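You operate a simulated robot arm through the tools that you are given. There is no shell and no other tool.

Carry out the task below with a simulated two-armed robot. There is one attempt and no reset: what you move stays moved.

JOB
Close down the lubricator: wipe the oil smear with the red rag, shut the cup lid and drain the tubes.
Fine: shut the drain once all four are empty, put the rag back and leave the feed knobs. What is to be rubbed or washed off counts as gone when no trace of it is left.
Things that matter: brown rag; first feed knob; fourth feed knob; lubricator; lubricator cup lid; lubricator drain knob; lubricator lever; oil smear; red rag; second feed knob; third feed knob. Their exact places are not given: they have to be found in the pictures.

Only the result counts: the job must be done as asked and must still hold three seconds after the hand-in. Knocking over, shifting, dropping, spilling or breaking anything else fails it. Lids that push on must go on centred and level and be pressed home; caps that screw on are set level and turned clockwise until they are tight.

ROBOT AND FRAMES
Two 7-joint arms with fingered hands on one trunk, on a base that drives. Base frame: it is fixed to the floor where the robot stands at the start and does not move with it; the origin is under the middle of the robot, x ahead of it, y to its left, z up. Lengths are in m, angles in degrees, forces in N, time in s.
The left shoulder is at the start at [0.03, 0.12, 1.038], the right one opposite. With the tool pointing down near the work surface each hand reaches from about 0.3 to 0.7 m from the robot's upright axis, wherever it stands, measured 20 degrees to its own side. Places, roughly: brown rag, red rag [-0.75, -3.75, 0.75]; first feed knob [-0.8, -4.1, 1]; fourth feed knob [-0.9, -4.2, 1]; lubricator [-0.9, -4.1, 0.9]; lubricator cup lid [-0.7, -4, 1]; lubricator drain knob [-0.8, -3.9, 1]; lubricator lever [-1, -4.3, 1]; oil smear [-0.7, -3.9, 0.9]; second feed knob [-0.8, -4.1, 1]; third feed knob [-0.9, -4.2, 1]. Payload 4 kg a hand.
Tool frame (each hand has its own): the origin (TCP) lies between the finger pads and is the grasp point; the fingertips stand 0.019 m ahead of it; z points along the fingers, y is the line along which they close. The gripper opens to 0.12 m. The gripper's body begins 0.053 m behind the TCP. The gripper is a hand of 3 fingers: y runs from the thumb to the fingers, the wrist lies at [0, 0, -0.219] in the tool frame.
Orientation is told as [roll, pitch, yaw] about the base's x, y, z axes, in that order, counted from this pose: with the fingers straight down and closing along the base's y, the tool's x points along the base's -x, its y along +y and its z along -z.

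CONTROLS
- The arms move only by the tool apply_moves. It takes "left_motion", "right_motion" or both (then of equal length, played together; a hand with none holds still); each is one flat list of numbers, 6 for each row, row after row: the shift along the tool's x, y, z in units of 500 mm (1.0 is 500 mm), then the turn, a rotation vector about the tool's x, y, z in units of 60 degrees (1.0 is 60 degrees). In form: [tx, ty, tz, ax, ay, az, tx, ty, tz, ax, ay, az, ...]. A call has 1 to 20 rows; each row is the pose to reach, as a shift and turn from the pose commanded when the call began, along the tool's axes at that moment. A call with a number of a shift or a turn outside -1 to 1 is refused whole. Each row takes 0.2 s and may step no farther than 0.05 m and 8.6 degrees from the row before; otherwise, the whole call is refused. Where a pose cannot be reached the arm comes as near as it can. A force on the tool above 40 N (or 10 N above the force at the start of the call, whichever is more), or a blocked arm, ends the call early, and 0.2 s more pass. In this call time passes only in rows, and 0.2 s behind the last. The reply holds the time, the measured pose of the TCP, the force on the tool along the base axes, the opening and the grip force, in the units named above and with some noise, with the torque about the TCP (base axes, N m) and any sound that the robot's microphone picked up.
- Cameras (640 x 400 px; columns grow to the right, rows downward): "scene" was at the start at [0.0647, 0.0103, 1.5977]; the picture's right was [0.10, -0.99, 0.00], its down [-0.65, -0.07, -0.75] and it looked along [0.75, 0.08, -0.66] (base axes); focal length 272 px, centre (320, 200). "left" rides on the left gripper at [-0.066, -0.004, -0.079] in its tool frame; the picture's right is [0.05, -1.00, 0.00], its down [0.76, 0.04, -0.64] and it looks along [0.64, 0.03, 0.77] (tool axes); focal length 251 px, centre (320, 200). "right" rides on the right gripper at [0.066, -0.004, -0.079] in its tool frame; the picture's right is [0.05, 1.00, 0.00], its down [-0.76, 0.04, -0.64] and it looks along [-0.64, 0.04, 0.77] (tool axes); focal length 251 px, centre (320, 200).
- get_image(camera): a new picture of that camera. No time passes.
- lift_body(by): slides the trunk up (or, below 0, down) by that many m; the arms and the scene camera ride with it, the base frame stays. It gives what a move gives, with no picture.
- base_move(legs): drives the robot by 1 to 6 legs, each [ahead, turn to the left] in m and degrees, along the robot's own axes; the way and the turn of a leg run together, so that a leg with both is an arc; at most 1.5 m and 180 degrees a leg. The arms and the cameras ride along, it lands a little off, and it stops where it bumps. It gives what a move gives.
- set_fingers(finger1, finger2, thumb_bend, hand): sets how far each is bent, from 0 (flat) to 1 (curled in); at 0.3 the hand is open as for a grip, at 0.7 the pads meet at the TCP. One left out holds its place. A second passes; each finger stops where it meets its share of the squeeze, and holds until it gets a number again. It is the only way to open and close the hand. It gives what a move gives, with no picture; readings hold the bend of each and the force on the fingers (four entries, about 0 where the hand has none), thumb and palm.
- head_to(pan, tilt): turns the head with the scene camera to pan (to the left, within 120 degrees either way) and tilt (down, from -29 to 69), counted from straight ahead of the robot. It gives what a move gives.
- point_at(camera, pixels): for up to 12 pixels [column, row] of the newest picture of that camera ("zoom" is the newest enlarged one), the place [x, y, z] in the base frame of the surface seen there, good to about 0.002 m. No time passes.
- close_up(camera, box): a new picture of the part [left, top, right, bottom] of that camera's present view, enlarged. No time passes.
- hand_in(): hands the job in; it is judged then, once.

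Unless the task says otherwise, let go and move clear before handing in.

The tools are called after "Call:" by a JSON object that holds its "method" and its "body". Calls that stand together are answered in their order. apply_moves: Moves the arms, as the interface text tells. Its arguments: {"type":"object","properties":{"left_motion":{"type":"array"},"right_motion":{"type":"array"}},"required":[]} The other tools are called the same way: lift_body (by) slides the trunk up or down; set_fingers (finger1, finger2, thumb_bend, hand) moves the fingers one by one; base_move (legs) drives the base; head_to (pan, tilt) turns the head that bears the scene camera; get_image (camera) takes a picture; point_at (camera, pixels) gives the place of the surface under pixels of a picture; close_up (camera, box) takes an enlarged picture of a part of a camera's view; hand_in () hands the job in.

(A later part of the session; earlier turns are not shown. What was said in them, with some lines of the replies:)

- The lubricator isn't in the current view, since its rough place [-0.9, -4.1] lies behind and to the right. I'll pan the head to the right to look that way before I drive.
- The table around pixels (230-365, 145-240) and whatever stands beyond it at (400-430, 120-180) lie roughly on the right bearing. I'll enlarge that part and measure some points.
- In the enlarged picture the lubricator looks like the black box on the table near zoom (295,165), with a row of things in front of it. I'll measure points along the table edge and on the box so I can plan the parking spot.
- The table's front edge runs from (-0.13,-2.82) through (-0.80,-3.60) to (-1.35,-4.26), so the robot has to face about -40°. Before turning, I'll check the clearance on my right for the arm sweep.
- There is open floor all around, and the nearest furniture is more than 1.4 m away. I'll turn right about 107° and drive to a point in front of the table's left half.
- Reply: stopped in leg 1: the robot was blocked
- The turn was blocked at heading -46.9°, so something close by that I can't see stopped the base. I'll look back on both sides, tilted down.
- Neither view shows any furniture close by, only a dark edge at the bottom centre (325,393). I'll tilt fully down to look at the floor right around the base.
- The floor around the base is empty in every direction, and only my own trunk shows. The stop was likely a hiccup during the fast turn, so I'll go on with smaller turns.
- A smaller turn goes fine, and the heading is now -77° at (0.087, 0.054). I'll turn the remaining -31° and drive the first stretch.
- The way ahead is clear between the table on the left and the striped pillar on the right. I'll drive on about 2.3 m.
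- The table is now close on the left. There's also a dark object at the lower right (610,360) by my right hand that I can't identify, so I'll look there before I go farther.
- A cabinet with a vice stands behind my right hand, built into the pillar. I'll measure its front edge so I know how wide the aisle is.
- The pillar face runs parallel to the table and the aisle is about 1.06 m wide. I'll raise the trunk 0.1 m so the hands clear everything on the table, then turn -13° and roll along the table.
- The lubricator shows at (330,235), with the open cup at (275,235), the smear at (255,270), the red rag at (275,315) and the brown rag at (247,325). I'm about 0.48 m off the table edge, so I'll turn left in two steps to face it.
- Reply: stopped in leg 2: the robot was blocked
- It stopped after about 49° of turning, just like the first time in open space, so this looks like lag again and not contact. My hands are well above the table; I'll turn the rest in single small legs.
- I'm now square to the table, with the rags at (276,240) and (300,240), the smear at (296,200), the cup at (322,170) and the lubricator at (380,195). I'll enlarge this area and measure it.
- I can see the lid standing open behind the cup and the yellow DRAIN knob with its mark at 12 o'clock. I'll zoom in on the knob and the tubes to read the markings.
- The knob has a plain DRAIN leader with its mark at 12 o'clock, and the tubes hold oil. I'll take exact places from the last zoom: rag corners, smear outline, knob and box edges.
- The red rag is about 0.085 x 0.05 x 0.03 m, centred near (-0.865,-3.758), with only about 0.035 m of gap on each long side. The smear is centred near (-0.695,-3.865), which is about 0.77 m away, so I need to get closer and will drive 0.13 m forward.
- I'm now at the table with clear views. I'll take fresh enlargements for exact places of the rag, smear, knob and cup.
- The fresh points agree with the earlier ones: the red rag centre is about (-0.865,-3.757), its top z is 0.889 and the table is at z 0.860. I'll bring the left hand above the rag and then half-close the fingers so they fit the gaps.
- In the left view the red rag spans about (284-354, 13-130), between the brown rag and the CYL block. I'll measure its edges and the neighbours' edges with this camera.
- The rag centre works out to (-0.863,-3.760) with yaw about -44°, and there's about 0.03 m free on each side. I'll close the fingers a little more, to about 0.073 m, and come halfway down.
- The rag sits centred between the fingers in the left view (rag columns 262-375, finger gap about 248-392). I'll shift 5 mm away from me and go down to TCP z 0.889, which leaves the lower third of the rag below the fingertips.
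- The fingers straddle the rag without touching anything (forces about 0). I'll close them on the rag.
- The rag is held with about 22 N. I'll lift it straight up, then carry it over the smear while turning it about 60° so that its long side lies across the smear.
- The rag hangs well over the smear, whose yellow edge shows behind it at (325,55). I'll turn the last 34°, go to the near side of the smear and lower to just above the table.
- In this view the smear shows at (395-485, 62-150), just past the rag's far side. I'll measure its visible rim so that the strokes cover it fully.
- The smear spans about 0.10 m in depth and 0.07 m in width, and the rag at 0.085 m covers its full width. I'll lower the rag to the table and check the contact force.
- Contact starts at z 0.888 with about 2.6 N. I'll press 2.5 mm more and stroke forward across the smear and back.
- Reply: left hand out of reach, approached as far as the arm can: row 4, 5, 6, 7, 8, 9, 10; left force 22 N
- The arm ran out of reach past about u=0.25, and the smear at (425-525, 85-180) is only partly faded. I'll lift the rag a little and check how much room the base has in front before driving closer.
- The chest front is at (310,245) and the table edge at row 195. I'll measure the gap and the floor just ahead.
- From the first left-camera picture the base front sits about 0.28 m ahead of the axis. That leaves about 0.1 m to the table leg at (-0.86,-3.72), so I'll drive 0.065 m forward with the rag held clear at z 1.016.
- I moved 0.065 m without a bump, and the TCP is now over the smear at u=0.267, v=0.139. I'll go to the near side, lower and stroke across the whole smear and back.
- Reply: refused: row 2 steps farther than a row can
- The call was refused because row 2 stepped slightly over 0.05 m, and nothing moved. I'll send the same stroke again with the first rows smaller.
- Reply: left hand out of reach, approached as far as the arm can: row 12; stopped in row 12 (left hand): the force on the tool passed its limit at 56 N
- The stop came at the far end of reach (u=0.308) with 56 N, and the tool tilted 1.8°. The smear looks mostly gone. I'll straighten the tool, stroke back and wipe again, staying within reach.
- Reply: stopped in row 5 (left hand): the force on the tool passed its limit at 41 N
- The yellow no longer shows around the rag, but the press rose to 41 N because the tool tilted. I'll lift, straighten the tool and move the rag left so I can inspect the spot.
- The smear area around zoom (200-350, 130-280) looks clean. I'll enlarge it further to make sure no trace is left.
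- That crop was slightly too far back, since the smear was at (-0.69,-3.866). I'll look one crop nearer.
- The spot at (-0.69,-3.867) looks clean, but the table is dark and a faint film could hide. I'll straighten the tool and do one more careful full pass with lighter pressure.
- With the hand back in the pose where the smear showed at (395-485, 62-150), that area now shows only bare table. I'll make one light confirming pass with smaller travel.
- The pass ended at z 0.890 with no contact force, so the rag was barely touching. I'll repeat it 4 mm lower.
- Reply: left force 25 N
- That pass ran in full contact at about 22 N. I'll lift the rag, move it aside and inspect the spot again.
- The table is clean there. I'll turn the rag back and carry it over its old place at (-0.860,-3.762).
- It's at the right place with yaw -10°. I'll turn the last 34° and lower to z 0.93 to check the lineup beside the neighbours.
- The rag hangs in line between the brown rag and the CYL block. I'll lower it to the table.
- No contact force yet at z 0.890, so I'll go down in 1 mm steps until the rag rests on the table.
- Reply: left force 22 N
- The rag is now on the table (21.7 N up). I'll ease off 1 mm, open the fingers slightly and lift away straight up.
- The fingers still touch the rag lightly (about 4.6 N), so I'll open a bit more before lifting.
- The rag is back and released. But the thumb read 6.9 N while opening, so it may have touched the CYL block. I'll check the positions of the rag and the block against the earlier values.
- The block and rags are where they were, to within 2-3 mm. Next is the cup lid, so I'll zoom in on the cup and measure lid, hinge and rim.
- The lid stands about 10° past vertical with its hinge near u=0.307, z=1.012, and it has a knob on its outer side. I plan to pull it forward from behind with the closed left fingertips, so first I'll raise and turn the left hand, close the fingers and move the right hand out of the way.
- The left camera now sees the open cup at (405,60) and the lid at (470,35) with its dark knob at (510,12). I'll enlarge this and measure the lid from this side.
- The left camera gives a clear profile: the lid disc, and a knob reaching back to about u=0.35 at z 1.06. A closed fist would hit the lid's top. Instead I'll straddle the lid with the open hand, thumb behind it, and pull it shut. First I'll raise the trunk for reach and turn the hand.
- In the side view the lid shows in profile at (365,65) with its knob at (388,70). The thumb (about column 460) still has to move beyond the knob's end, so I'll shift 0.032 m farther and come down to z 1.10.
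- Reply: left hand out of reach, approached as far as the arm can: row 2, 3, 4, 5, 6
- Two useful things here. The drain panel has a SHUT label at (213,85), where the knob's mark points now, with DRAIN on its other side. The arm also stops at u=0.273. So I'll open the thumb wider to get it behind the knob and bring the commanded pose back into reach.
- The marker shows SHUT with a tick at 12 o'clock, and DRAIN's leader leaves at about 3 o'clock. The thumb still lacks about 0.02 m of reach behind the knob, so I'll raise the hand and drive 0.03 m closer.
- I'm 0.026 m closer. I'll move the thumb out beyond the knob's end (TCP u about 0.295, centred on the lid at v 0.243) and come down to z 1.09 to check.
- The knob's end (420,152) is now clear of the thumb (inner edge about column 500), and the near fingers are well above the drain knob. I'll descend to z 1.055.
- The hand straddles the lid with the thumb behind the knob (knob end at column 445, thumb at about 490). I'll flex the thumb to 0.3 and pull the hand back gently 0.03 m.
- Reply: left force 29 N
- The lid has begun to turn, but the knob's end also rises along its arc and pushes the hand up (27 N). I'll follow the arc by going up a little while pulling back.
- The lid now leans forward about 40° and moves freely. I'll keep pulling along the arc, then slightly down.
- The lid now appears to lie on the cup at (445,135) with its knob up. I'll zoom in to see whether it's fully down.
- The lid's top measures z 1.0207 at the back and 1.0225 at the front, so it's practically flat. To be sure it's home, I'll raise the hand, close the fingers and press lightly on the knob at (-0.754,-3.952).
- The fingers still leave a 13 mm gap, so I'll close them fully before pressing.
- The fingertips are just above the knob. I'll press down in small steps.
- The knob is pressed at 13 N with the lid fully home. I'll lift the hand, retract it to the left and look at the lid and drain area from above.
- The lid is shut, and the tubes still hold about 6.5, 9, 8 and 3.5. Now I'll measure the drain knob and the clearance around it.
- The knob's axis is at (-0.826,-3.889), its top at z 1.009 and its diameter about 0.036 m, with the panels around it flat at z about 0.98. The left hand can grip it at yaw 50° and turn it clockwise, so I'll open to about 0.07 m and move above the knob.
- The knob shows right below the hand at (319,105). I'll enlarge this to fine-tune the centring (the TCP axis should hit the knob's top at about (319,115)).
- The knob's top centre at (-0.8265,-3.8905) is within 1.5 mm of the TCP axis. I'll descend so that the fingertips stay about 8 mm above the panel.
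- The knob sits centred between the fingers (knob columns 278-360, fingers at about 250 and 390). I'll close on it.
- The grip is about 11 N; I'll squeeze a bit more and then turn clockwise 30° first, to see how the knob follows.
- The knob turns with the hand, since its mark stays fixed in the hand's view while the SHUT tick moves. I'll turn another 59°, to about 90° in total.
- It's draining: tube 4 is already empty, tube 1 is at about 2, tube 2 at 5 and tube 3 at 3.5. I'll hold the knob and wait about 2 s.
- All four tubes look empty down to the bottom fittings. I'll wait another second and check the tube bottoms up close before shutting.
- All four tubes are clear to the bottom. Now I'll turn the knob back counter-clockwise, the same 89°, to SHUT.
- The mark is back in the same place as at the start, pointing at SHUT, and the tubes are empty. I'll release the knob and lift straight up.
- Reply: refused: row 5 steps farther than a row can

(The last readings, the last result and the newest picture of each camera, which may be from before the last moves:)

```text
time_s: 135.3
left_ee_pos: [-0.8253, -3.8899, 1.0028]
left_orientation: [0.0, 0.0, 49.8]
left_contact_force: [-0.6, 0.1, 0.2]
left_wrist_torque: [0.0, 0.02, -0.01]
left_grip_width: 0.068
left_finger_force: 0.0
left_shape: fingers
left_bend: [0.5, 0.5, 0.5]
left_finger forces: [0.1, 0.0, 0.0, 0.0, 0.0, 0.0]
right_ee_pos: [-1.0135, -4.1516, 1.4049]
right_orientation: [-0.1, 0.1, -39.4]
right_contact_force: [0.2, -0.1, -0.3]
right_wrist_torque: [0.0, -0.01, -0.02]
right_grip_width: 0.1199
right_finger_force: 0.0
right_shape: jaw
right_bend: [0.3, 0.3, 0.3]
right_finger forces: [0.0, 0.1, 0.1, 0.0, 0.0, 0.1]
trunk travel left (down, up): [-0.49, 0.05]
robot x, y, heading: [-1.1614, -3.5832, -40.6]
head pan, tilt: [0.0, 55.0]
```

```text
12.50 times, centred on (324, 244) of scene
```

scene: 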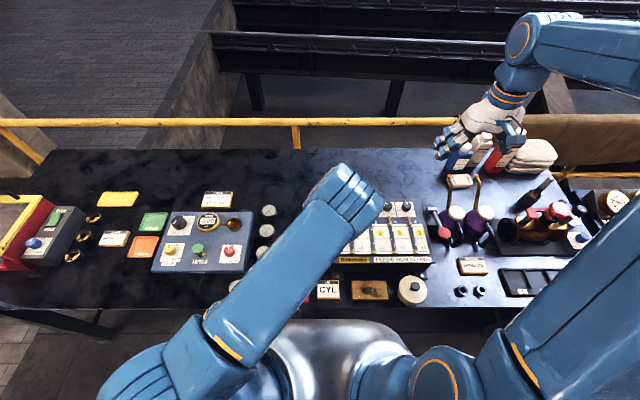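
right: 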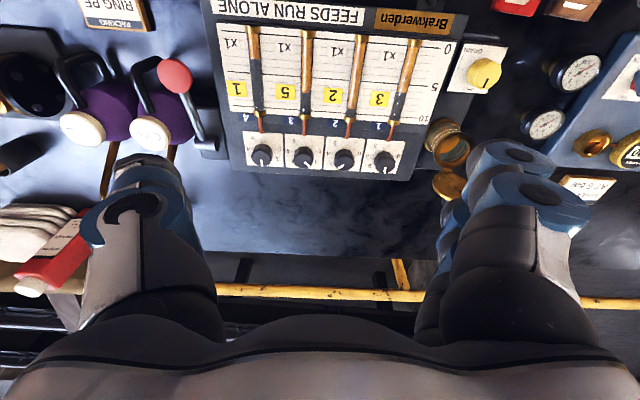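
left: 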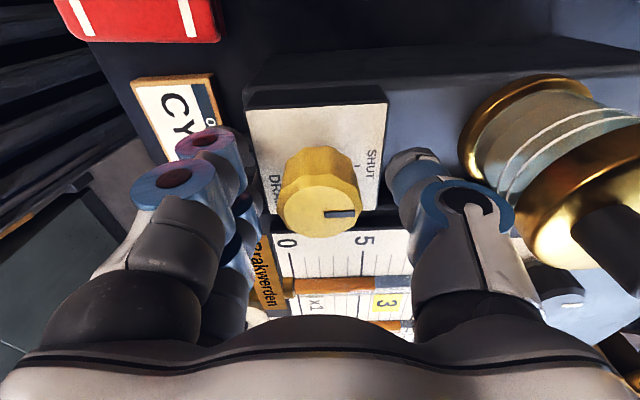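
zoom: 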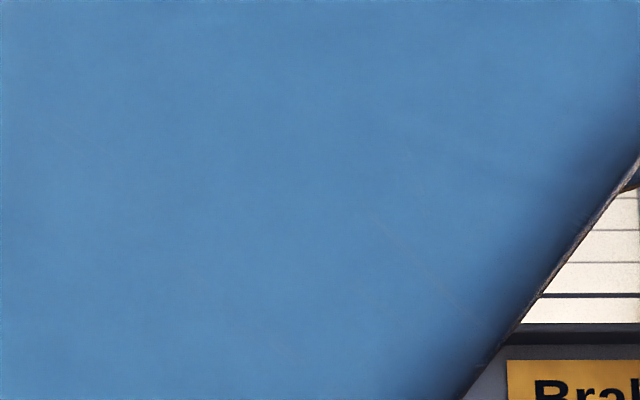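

The fingers opened and released the knob, but the retreat was refused for one step that was too large. I'll send it again with smaller steps.

Call:
{"method": "apply_moves", "body": {"left_motion": [0, 0, -0.06, 0, 0, 0, 0, 0, -0.14, 0, 0, 0, 0, 0, -0.22, 0, 0, 0, 0, 0, -0.3, 0, 0, 0, -0.06, 0.03, -0.34, 0, 0, 0, -0.13, 0.06, -0.36, 0, 0, 0, -0.2, 0.08, -0.36, 0, 0, 0, -0.28, 0.1, -0.36, 0, 0, 0, -0.36, 0.12, -0.36, 0, 0, 0, -0.44, 0.14, -0.36, 0, 0, 0]}}

Call:
{"method": "get_image", "body": {"camera": "scene"}}

Call:
{"method": "close_up", "body": {"camera": "scene", "box": [290, 170, 450, 270]}}

Call:
{"method": "close_up", "body": {"camera": "scene", "box": [308, 228, 340, 260]}}

```text
time_s: 137.5
left_ee_pos: [-0.7353, -3.6742, 1.1828]
left_orientation: [-0.1, 0.1, 49.7]
left_contact_force: [0.3, 0.1, 0.2]
left_wrist_torque: [0.03, 0.01, 0.02]
left_grip_width: 0.0679
left_finger_force: 0.1
left_shape: fingers
left_bend: [0.5, 0.5, 0.5]
left_finger forces: [0.1, 0.0, 0.1, 0.1, 0.0, 0.1]
right_ee_pos: [-1.0118, -4.1509, 1.4054]
right_orientation: [-0.1, 0.0, -39.4]
right_contact_force: [0.1, 0.1, 0.5]
right_wrist_torque: [-0.03, 0.02, -0.02]
right_grip_width: 0.1202
right_finger_force: 0.0
right_shape: jaw
right_bend: [0.3, 0.3, 0.3]
right_finger forces: [0.0, 0.0, 0.0, 0.0, 0.0, 0.1]
trunk travel left (down, up): [-0.49, 0.05]
robot x, y, heading: [-1.1657, -3.5872, -40.7]
head pan, tilt: [0.0, 55.0]
```

```text
taken
```

scene: 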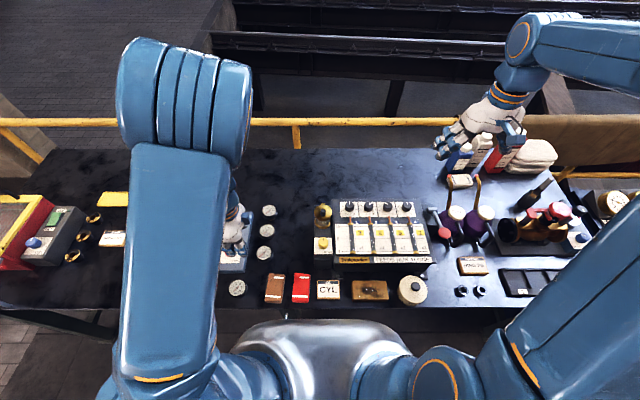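

```text
4.00 times, centred on (370, 220) of scene
```

zoom: 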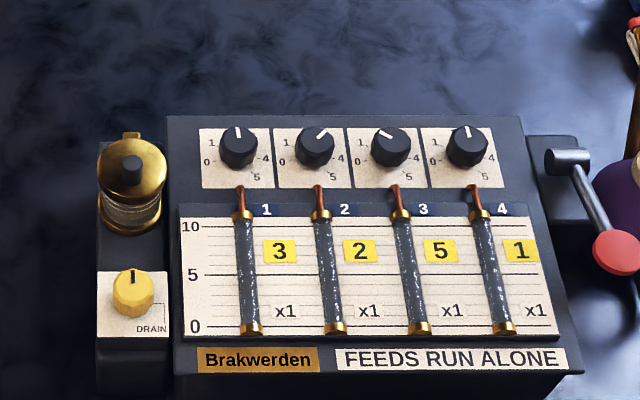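

```text
12.50 times, centred on (324, 244) of scene
```

zoom: 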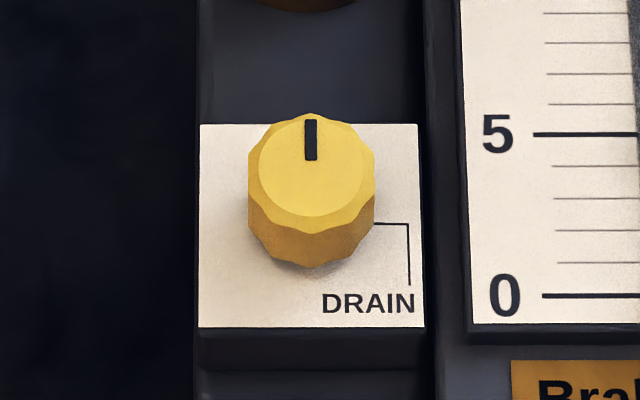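

The lid is shut, the drain mark is at SHUT, the tubes are empty and the feed knobs are unchanged. I'll do a last check of the smear spot and the rags, and see whether the tubes stay empty over time.

Call:
{"method": "close_up", "body": {"camera": "scene", "box": [264, 210, 320, 245]}}

Call:
{"method": "point_at", "body": {"camera": "zoom", "pixels": [[320, 200], [320, 300], [250, 250], [400, 250]]}}

Call:
{"method": "close_up", "body": {"camera": "scene", "box": [240, 250, 350, 310]}}

Call:
{"method": "get_image", "body": {"camera": "left"}}

Call:
{"method": "get_image", "body": {"camera": "right"}}

```text
11.43 times, centred on (292, 228) of scene
```

zoom: 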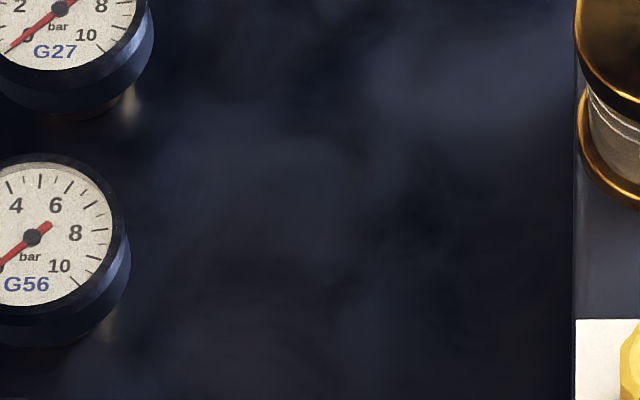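

```text
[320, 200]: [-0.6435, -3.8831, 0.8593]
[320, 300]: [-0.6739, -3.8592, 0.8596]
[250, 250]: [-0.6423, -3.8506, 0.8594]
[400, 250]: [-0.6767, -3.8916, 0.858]
```

```text
5.82 times, centred on (295, 280) of scene
```

zoom: 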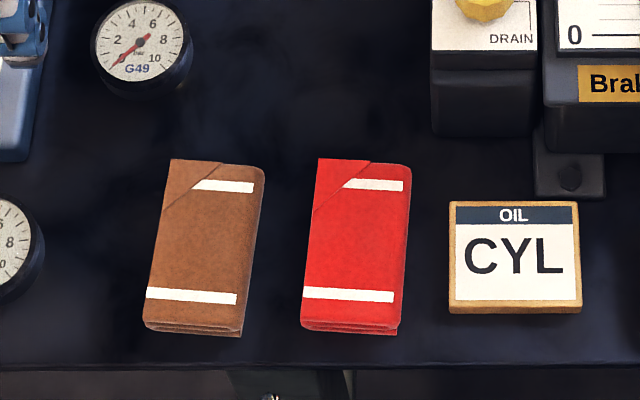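

```text
taken
```

left: 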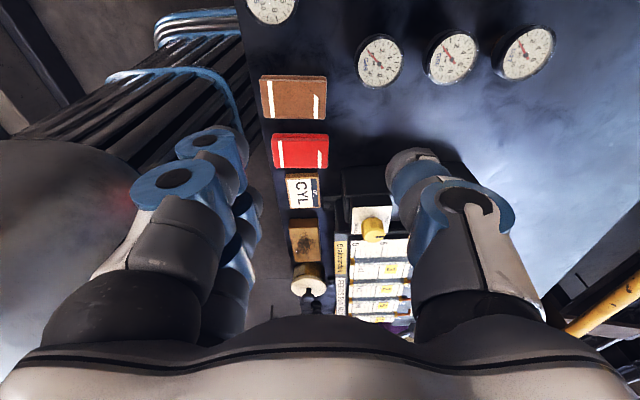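

```text
taken
```

right: 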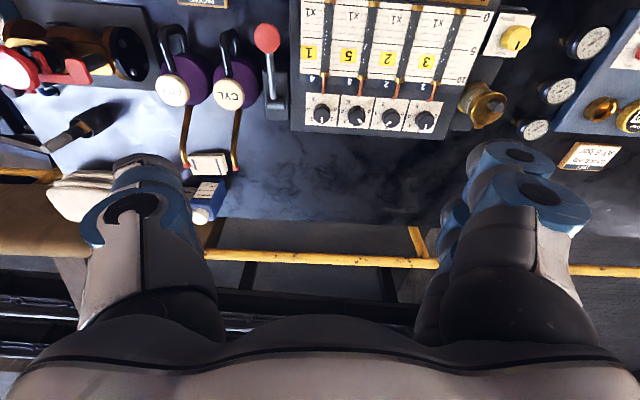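

The smear spot is clean in this crop and the rags lie neatly. I'll check the near part of the smear area once more and let some seconds pass to see that the tubes stay empty.

Call:
{"method": "apply_moves", "body": {"left_motion": [0, 0, 0, 0, 0, 0, 0, 0, 0, 0, 0, 0, 0, 0, 0, 0, 0, 0, 0, 0, 0, 0, 0, 0, 0, 0, 0, 0, 0, 0, 0, 0, 0, 0, 0, 0, 0, 0, 0, 0, 0, 0, 0, 0, 0, 0, 0, 0, 0, 0, 0, 0, 0, 0, 0, 0, 0, 0, 0, 0, 0, 0, 0, 0, 0, 0, 0, 0, 0, 0, 0, 0, 0, 0, 0, 0, 0, 0, 0, 0, 0, 0, 0, 0, 0, 0, 0, 0, 0, 0]}}

Call:
{"method": "close_up", "body": {"camera": "scene", "box": [272, 226, 320, 256]}}

Call:
{"method": "close_up", "body": {"camera": "scene", "box": [310, 190, 450, 265]}}

```text
time_s: 140.7
left_ee_pos: [-0.7361, -3.6759, 1.1827]
left_orientation: [-0.1, 0.0, 49.8]
left_contact_force: [-0.1, 0.3, 0.9]
left_wrist_torque: [0.02, 0.02, -0.01]
left_grip_width: 0.0682
left_finger_force: 0.0
left_shape: fingers
left_bend: [0.5, 0.5, 0.5]
left_finger forces: [0.0, 0.0, 0.0, 0.1, 0.1, 0.0]
right_ee_pos: [-1.0141, -4.1527, 1.4036]
right_orientation: [0.0, 0.0, -39.3]
right_contact_force: [-0.2, 0.0, -0.2]
right_wrist_torque: [0.0, -0.01, -0.01]
right_grip_width: 0.1201
right_finger_force: 0.0
right_shape: jaw
right_bend: [0.3, 0.3, 0.3]
right_finger forces: [0.1, 0.0, 0.0, 0.1, 0.0, 0.0]
trunk travel left (down, up): [-0.49, 0.05]
robot x, y, heading: [-1.1617, -3.5889, -40.3]
head pan, tilt: [0.0, 55.0]
```

```text
13.33 times, centred on (296, 241) of scene
```

zoom: 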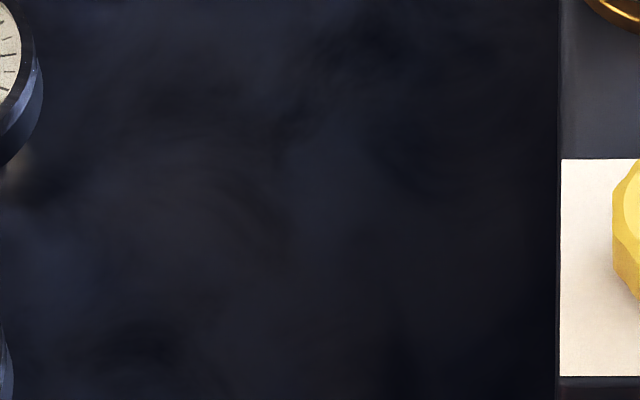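

```text
4.57 times, centred on (380, 228) of scene
```

zoom: 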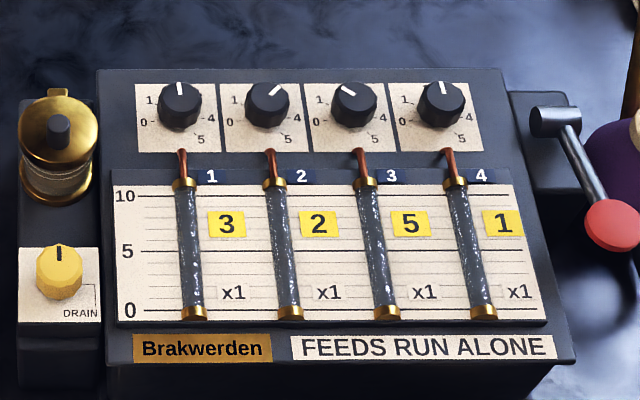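

The tubes stay empty. To rule out a faint film on the dark table, I'll hold the left hand camera above the smear spot, where the table reflects brightly.

Call:
{"method": "apply_moves", "body": {"left_motion": [0.042, -0.063, 0, 0, 0, 0, 0.084, -0.126, 0, 0, 0, 0, 0.126, -0.188, 0, 0, 0, 0, 0.168, -0.251, 0, 0, 0, 0, 0.21, -0.314, 0, 0, 0, 0]}}

Call:
{"method": "get_image", "body": {"camera": "left"}}

Call:
{"method": "close_up", "body": {"camera": "left", "box": [220, 0, 420, 125]}}

Call:
{"method": "point_at", "body": {"camera": "left", "pixels": [[320, 60], [290, 60], [350, 60], [320, 30], [320, 90]]}}

```text
time_s: 141.9
left_ee_pos: [-0.6853, -3.859, 1.1832]
left_orientation: [0.2, 0.0, 49.8]
left_contact_force: [-0.4, 0.0, -0.5]
left_wrist_torque: [0.01, -0.01, 0.02]
left_grip_width: 0.0684
left_finger_force: 0.0
left_shape: fingers
left_bend: [0.5, 0.5, 0.5]
left_finger forces: [0.1, 0.0, 0.1, 0.0, 0.0, 0.0]
right_ee_pos: [-1.0129, -4.1531, 1.4044]
right_orientation: [-0.1, 0.1, -39.4]
right_contact_force: [0.2, -0.8, -1.0]
right_wrist_torque: [0.01, -0.01, 0.0]
right_grip_width: 0.1201
right_finger_force: 0.1
right_shape: jaw
right_bend: [0.3, 0.3, 0.3]
right_finger forces: [0.1, 0.0, 0.0, 0.1, 0.0, 0.0]
trunk travel left (down, up): [-0.49, 0.05]
robot x, y, heading: [-1.1655, -3.5873, -40.3]
head pan, tilt: [0.0, 55.0]
```

```text
taken
```

left: 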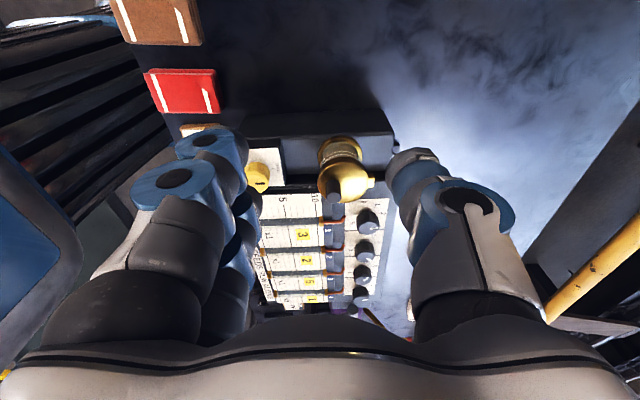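

```text
3.20 times, centred on (320, 62) of left
```

zoom: 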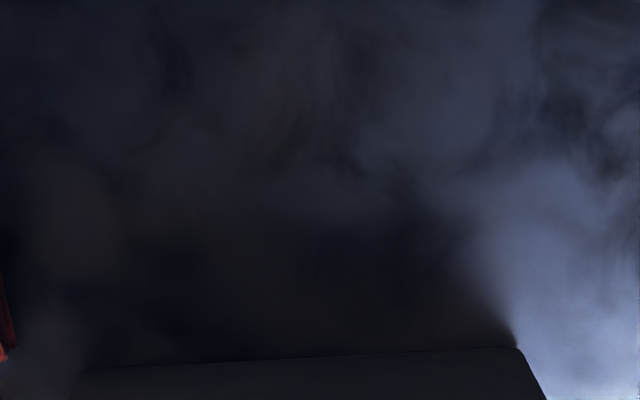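

```text
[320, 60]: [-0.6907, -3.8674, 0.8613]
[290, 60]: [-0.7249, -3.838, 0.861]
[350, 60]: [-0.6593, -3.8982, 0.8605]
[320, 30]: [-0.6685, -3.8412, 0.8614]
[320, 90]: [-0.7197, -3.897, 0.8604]
```

No trace of the smear shows at (320,60) from this angle either. I'll draw the left hand back clear of everything and then hand in.

Call:
{"method": "apply_moves", "body": {"left_motion": [-0.042, 0.05, -0.02, 0, 0, 0, -0.084, 0.1, -0.04, 0, 0, 0, -0.126, 0.15, -0.06, 0, 0, 0, -0.168, 0.2, -0.08, 0, 0, 0, -0.21, 0.25, -0.1, 0, 0, 0]}}

Call:
{"method": "get_image", "body": {"camera": "scene"}}

```text
time_s: 143.1
left_ee_pos: [-0.7115, -3.6961, 1.2326]
left_orientation: [0.0, 0.0, 49.6]
left_contact_force: [-0.1, -0.5, 0.6]
left_wrist_torque: [-0.01, 0.0, -0.03]
left_grip_width: 0.0682
left_finger_force: 0.0
left_shape: fingers
left_bend: [0.5, 0.5, 0.5]
left_finger forces: [0.0, 0.1, 0.1, 0.0, 0.1, 0.0]
right_ee_pos: [-1.013, -4.1511, 1.4052]
right_orientation: [-0.2, -0.1, -39.4]
right_contact_force: [0.1, -0.5, 0.2]
right_wrist_torque: [-0.02, -0.03, -0.02]
right_grip_width: 0.12
right_finger_force: 0.2
right_shape: jaw
right_bend: [0.3, 0.3, 0.3]
right_finger forces: [0.0, 0.1, 0.1, 0.0, 0.0, 0.0]
trunk travel left (down, up): [-0.49, 0.05]
robot x, y, heading: [-1.1665, -3.5915, -40.7]
head pan, tilt: [0.0, 55.0]
```

```text
taken
```

scene: 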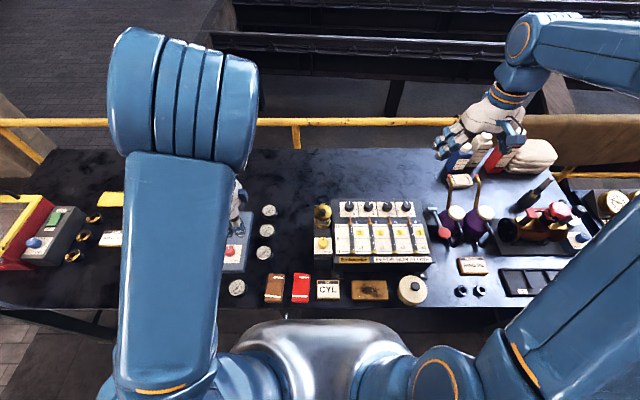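

The last picture shows the lid shut on the cup (322,212), the drain knob at SHUT (323,243), the tubes empty, the red rag in its place (300,288), and both hands empty and clear. I'm handing in.

Call:
{"method": "hand_in", "body": {}}

```text
The job is handed in.
```

The lubricator is closed down and I've handed the job in; no verdict has come back yet.

- **Oil smear:** I wiped it off with the red rag. Close-ups from two cameras showed no trace left.
- **Red rag:** It's back between the brown rag and the CYL block, within about 3 mm of where it was.
- **Cup lid:** It's closed flat on the cup, and I pressed it down with about 13 N.
- **Drain:** I turned the knob clockwise to DRAIN and waited until all four tubes were empty. Then I turned it back to SHUT, and the tubes were still empty several seconds later.
- **Feed knobs and lever:** I didn't touch them.

- **CYL block:** My thumb pressed against something with about 7 N while I was letting go of the rag, possibly the CYL block. The block measured within about 2 mm of its earlier position afterwards.
- **Wiping force:** The wiping force briefly reached 56 N at the far end of a stroke. I saw no effect from it.
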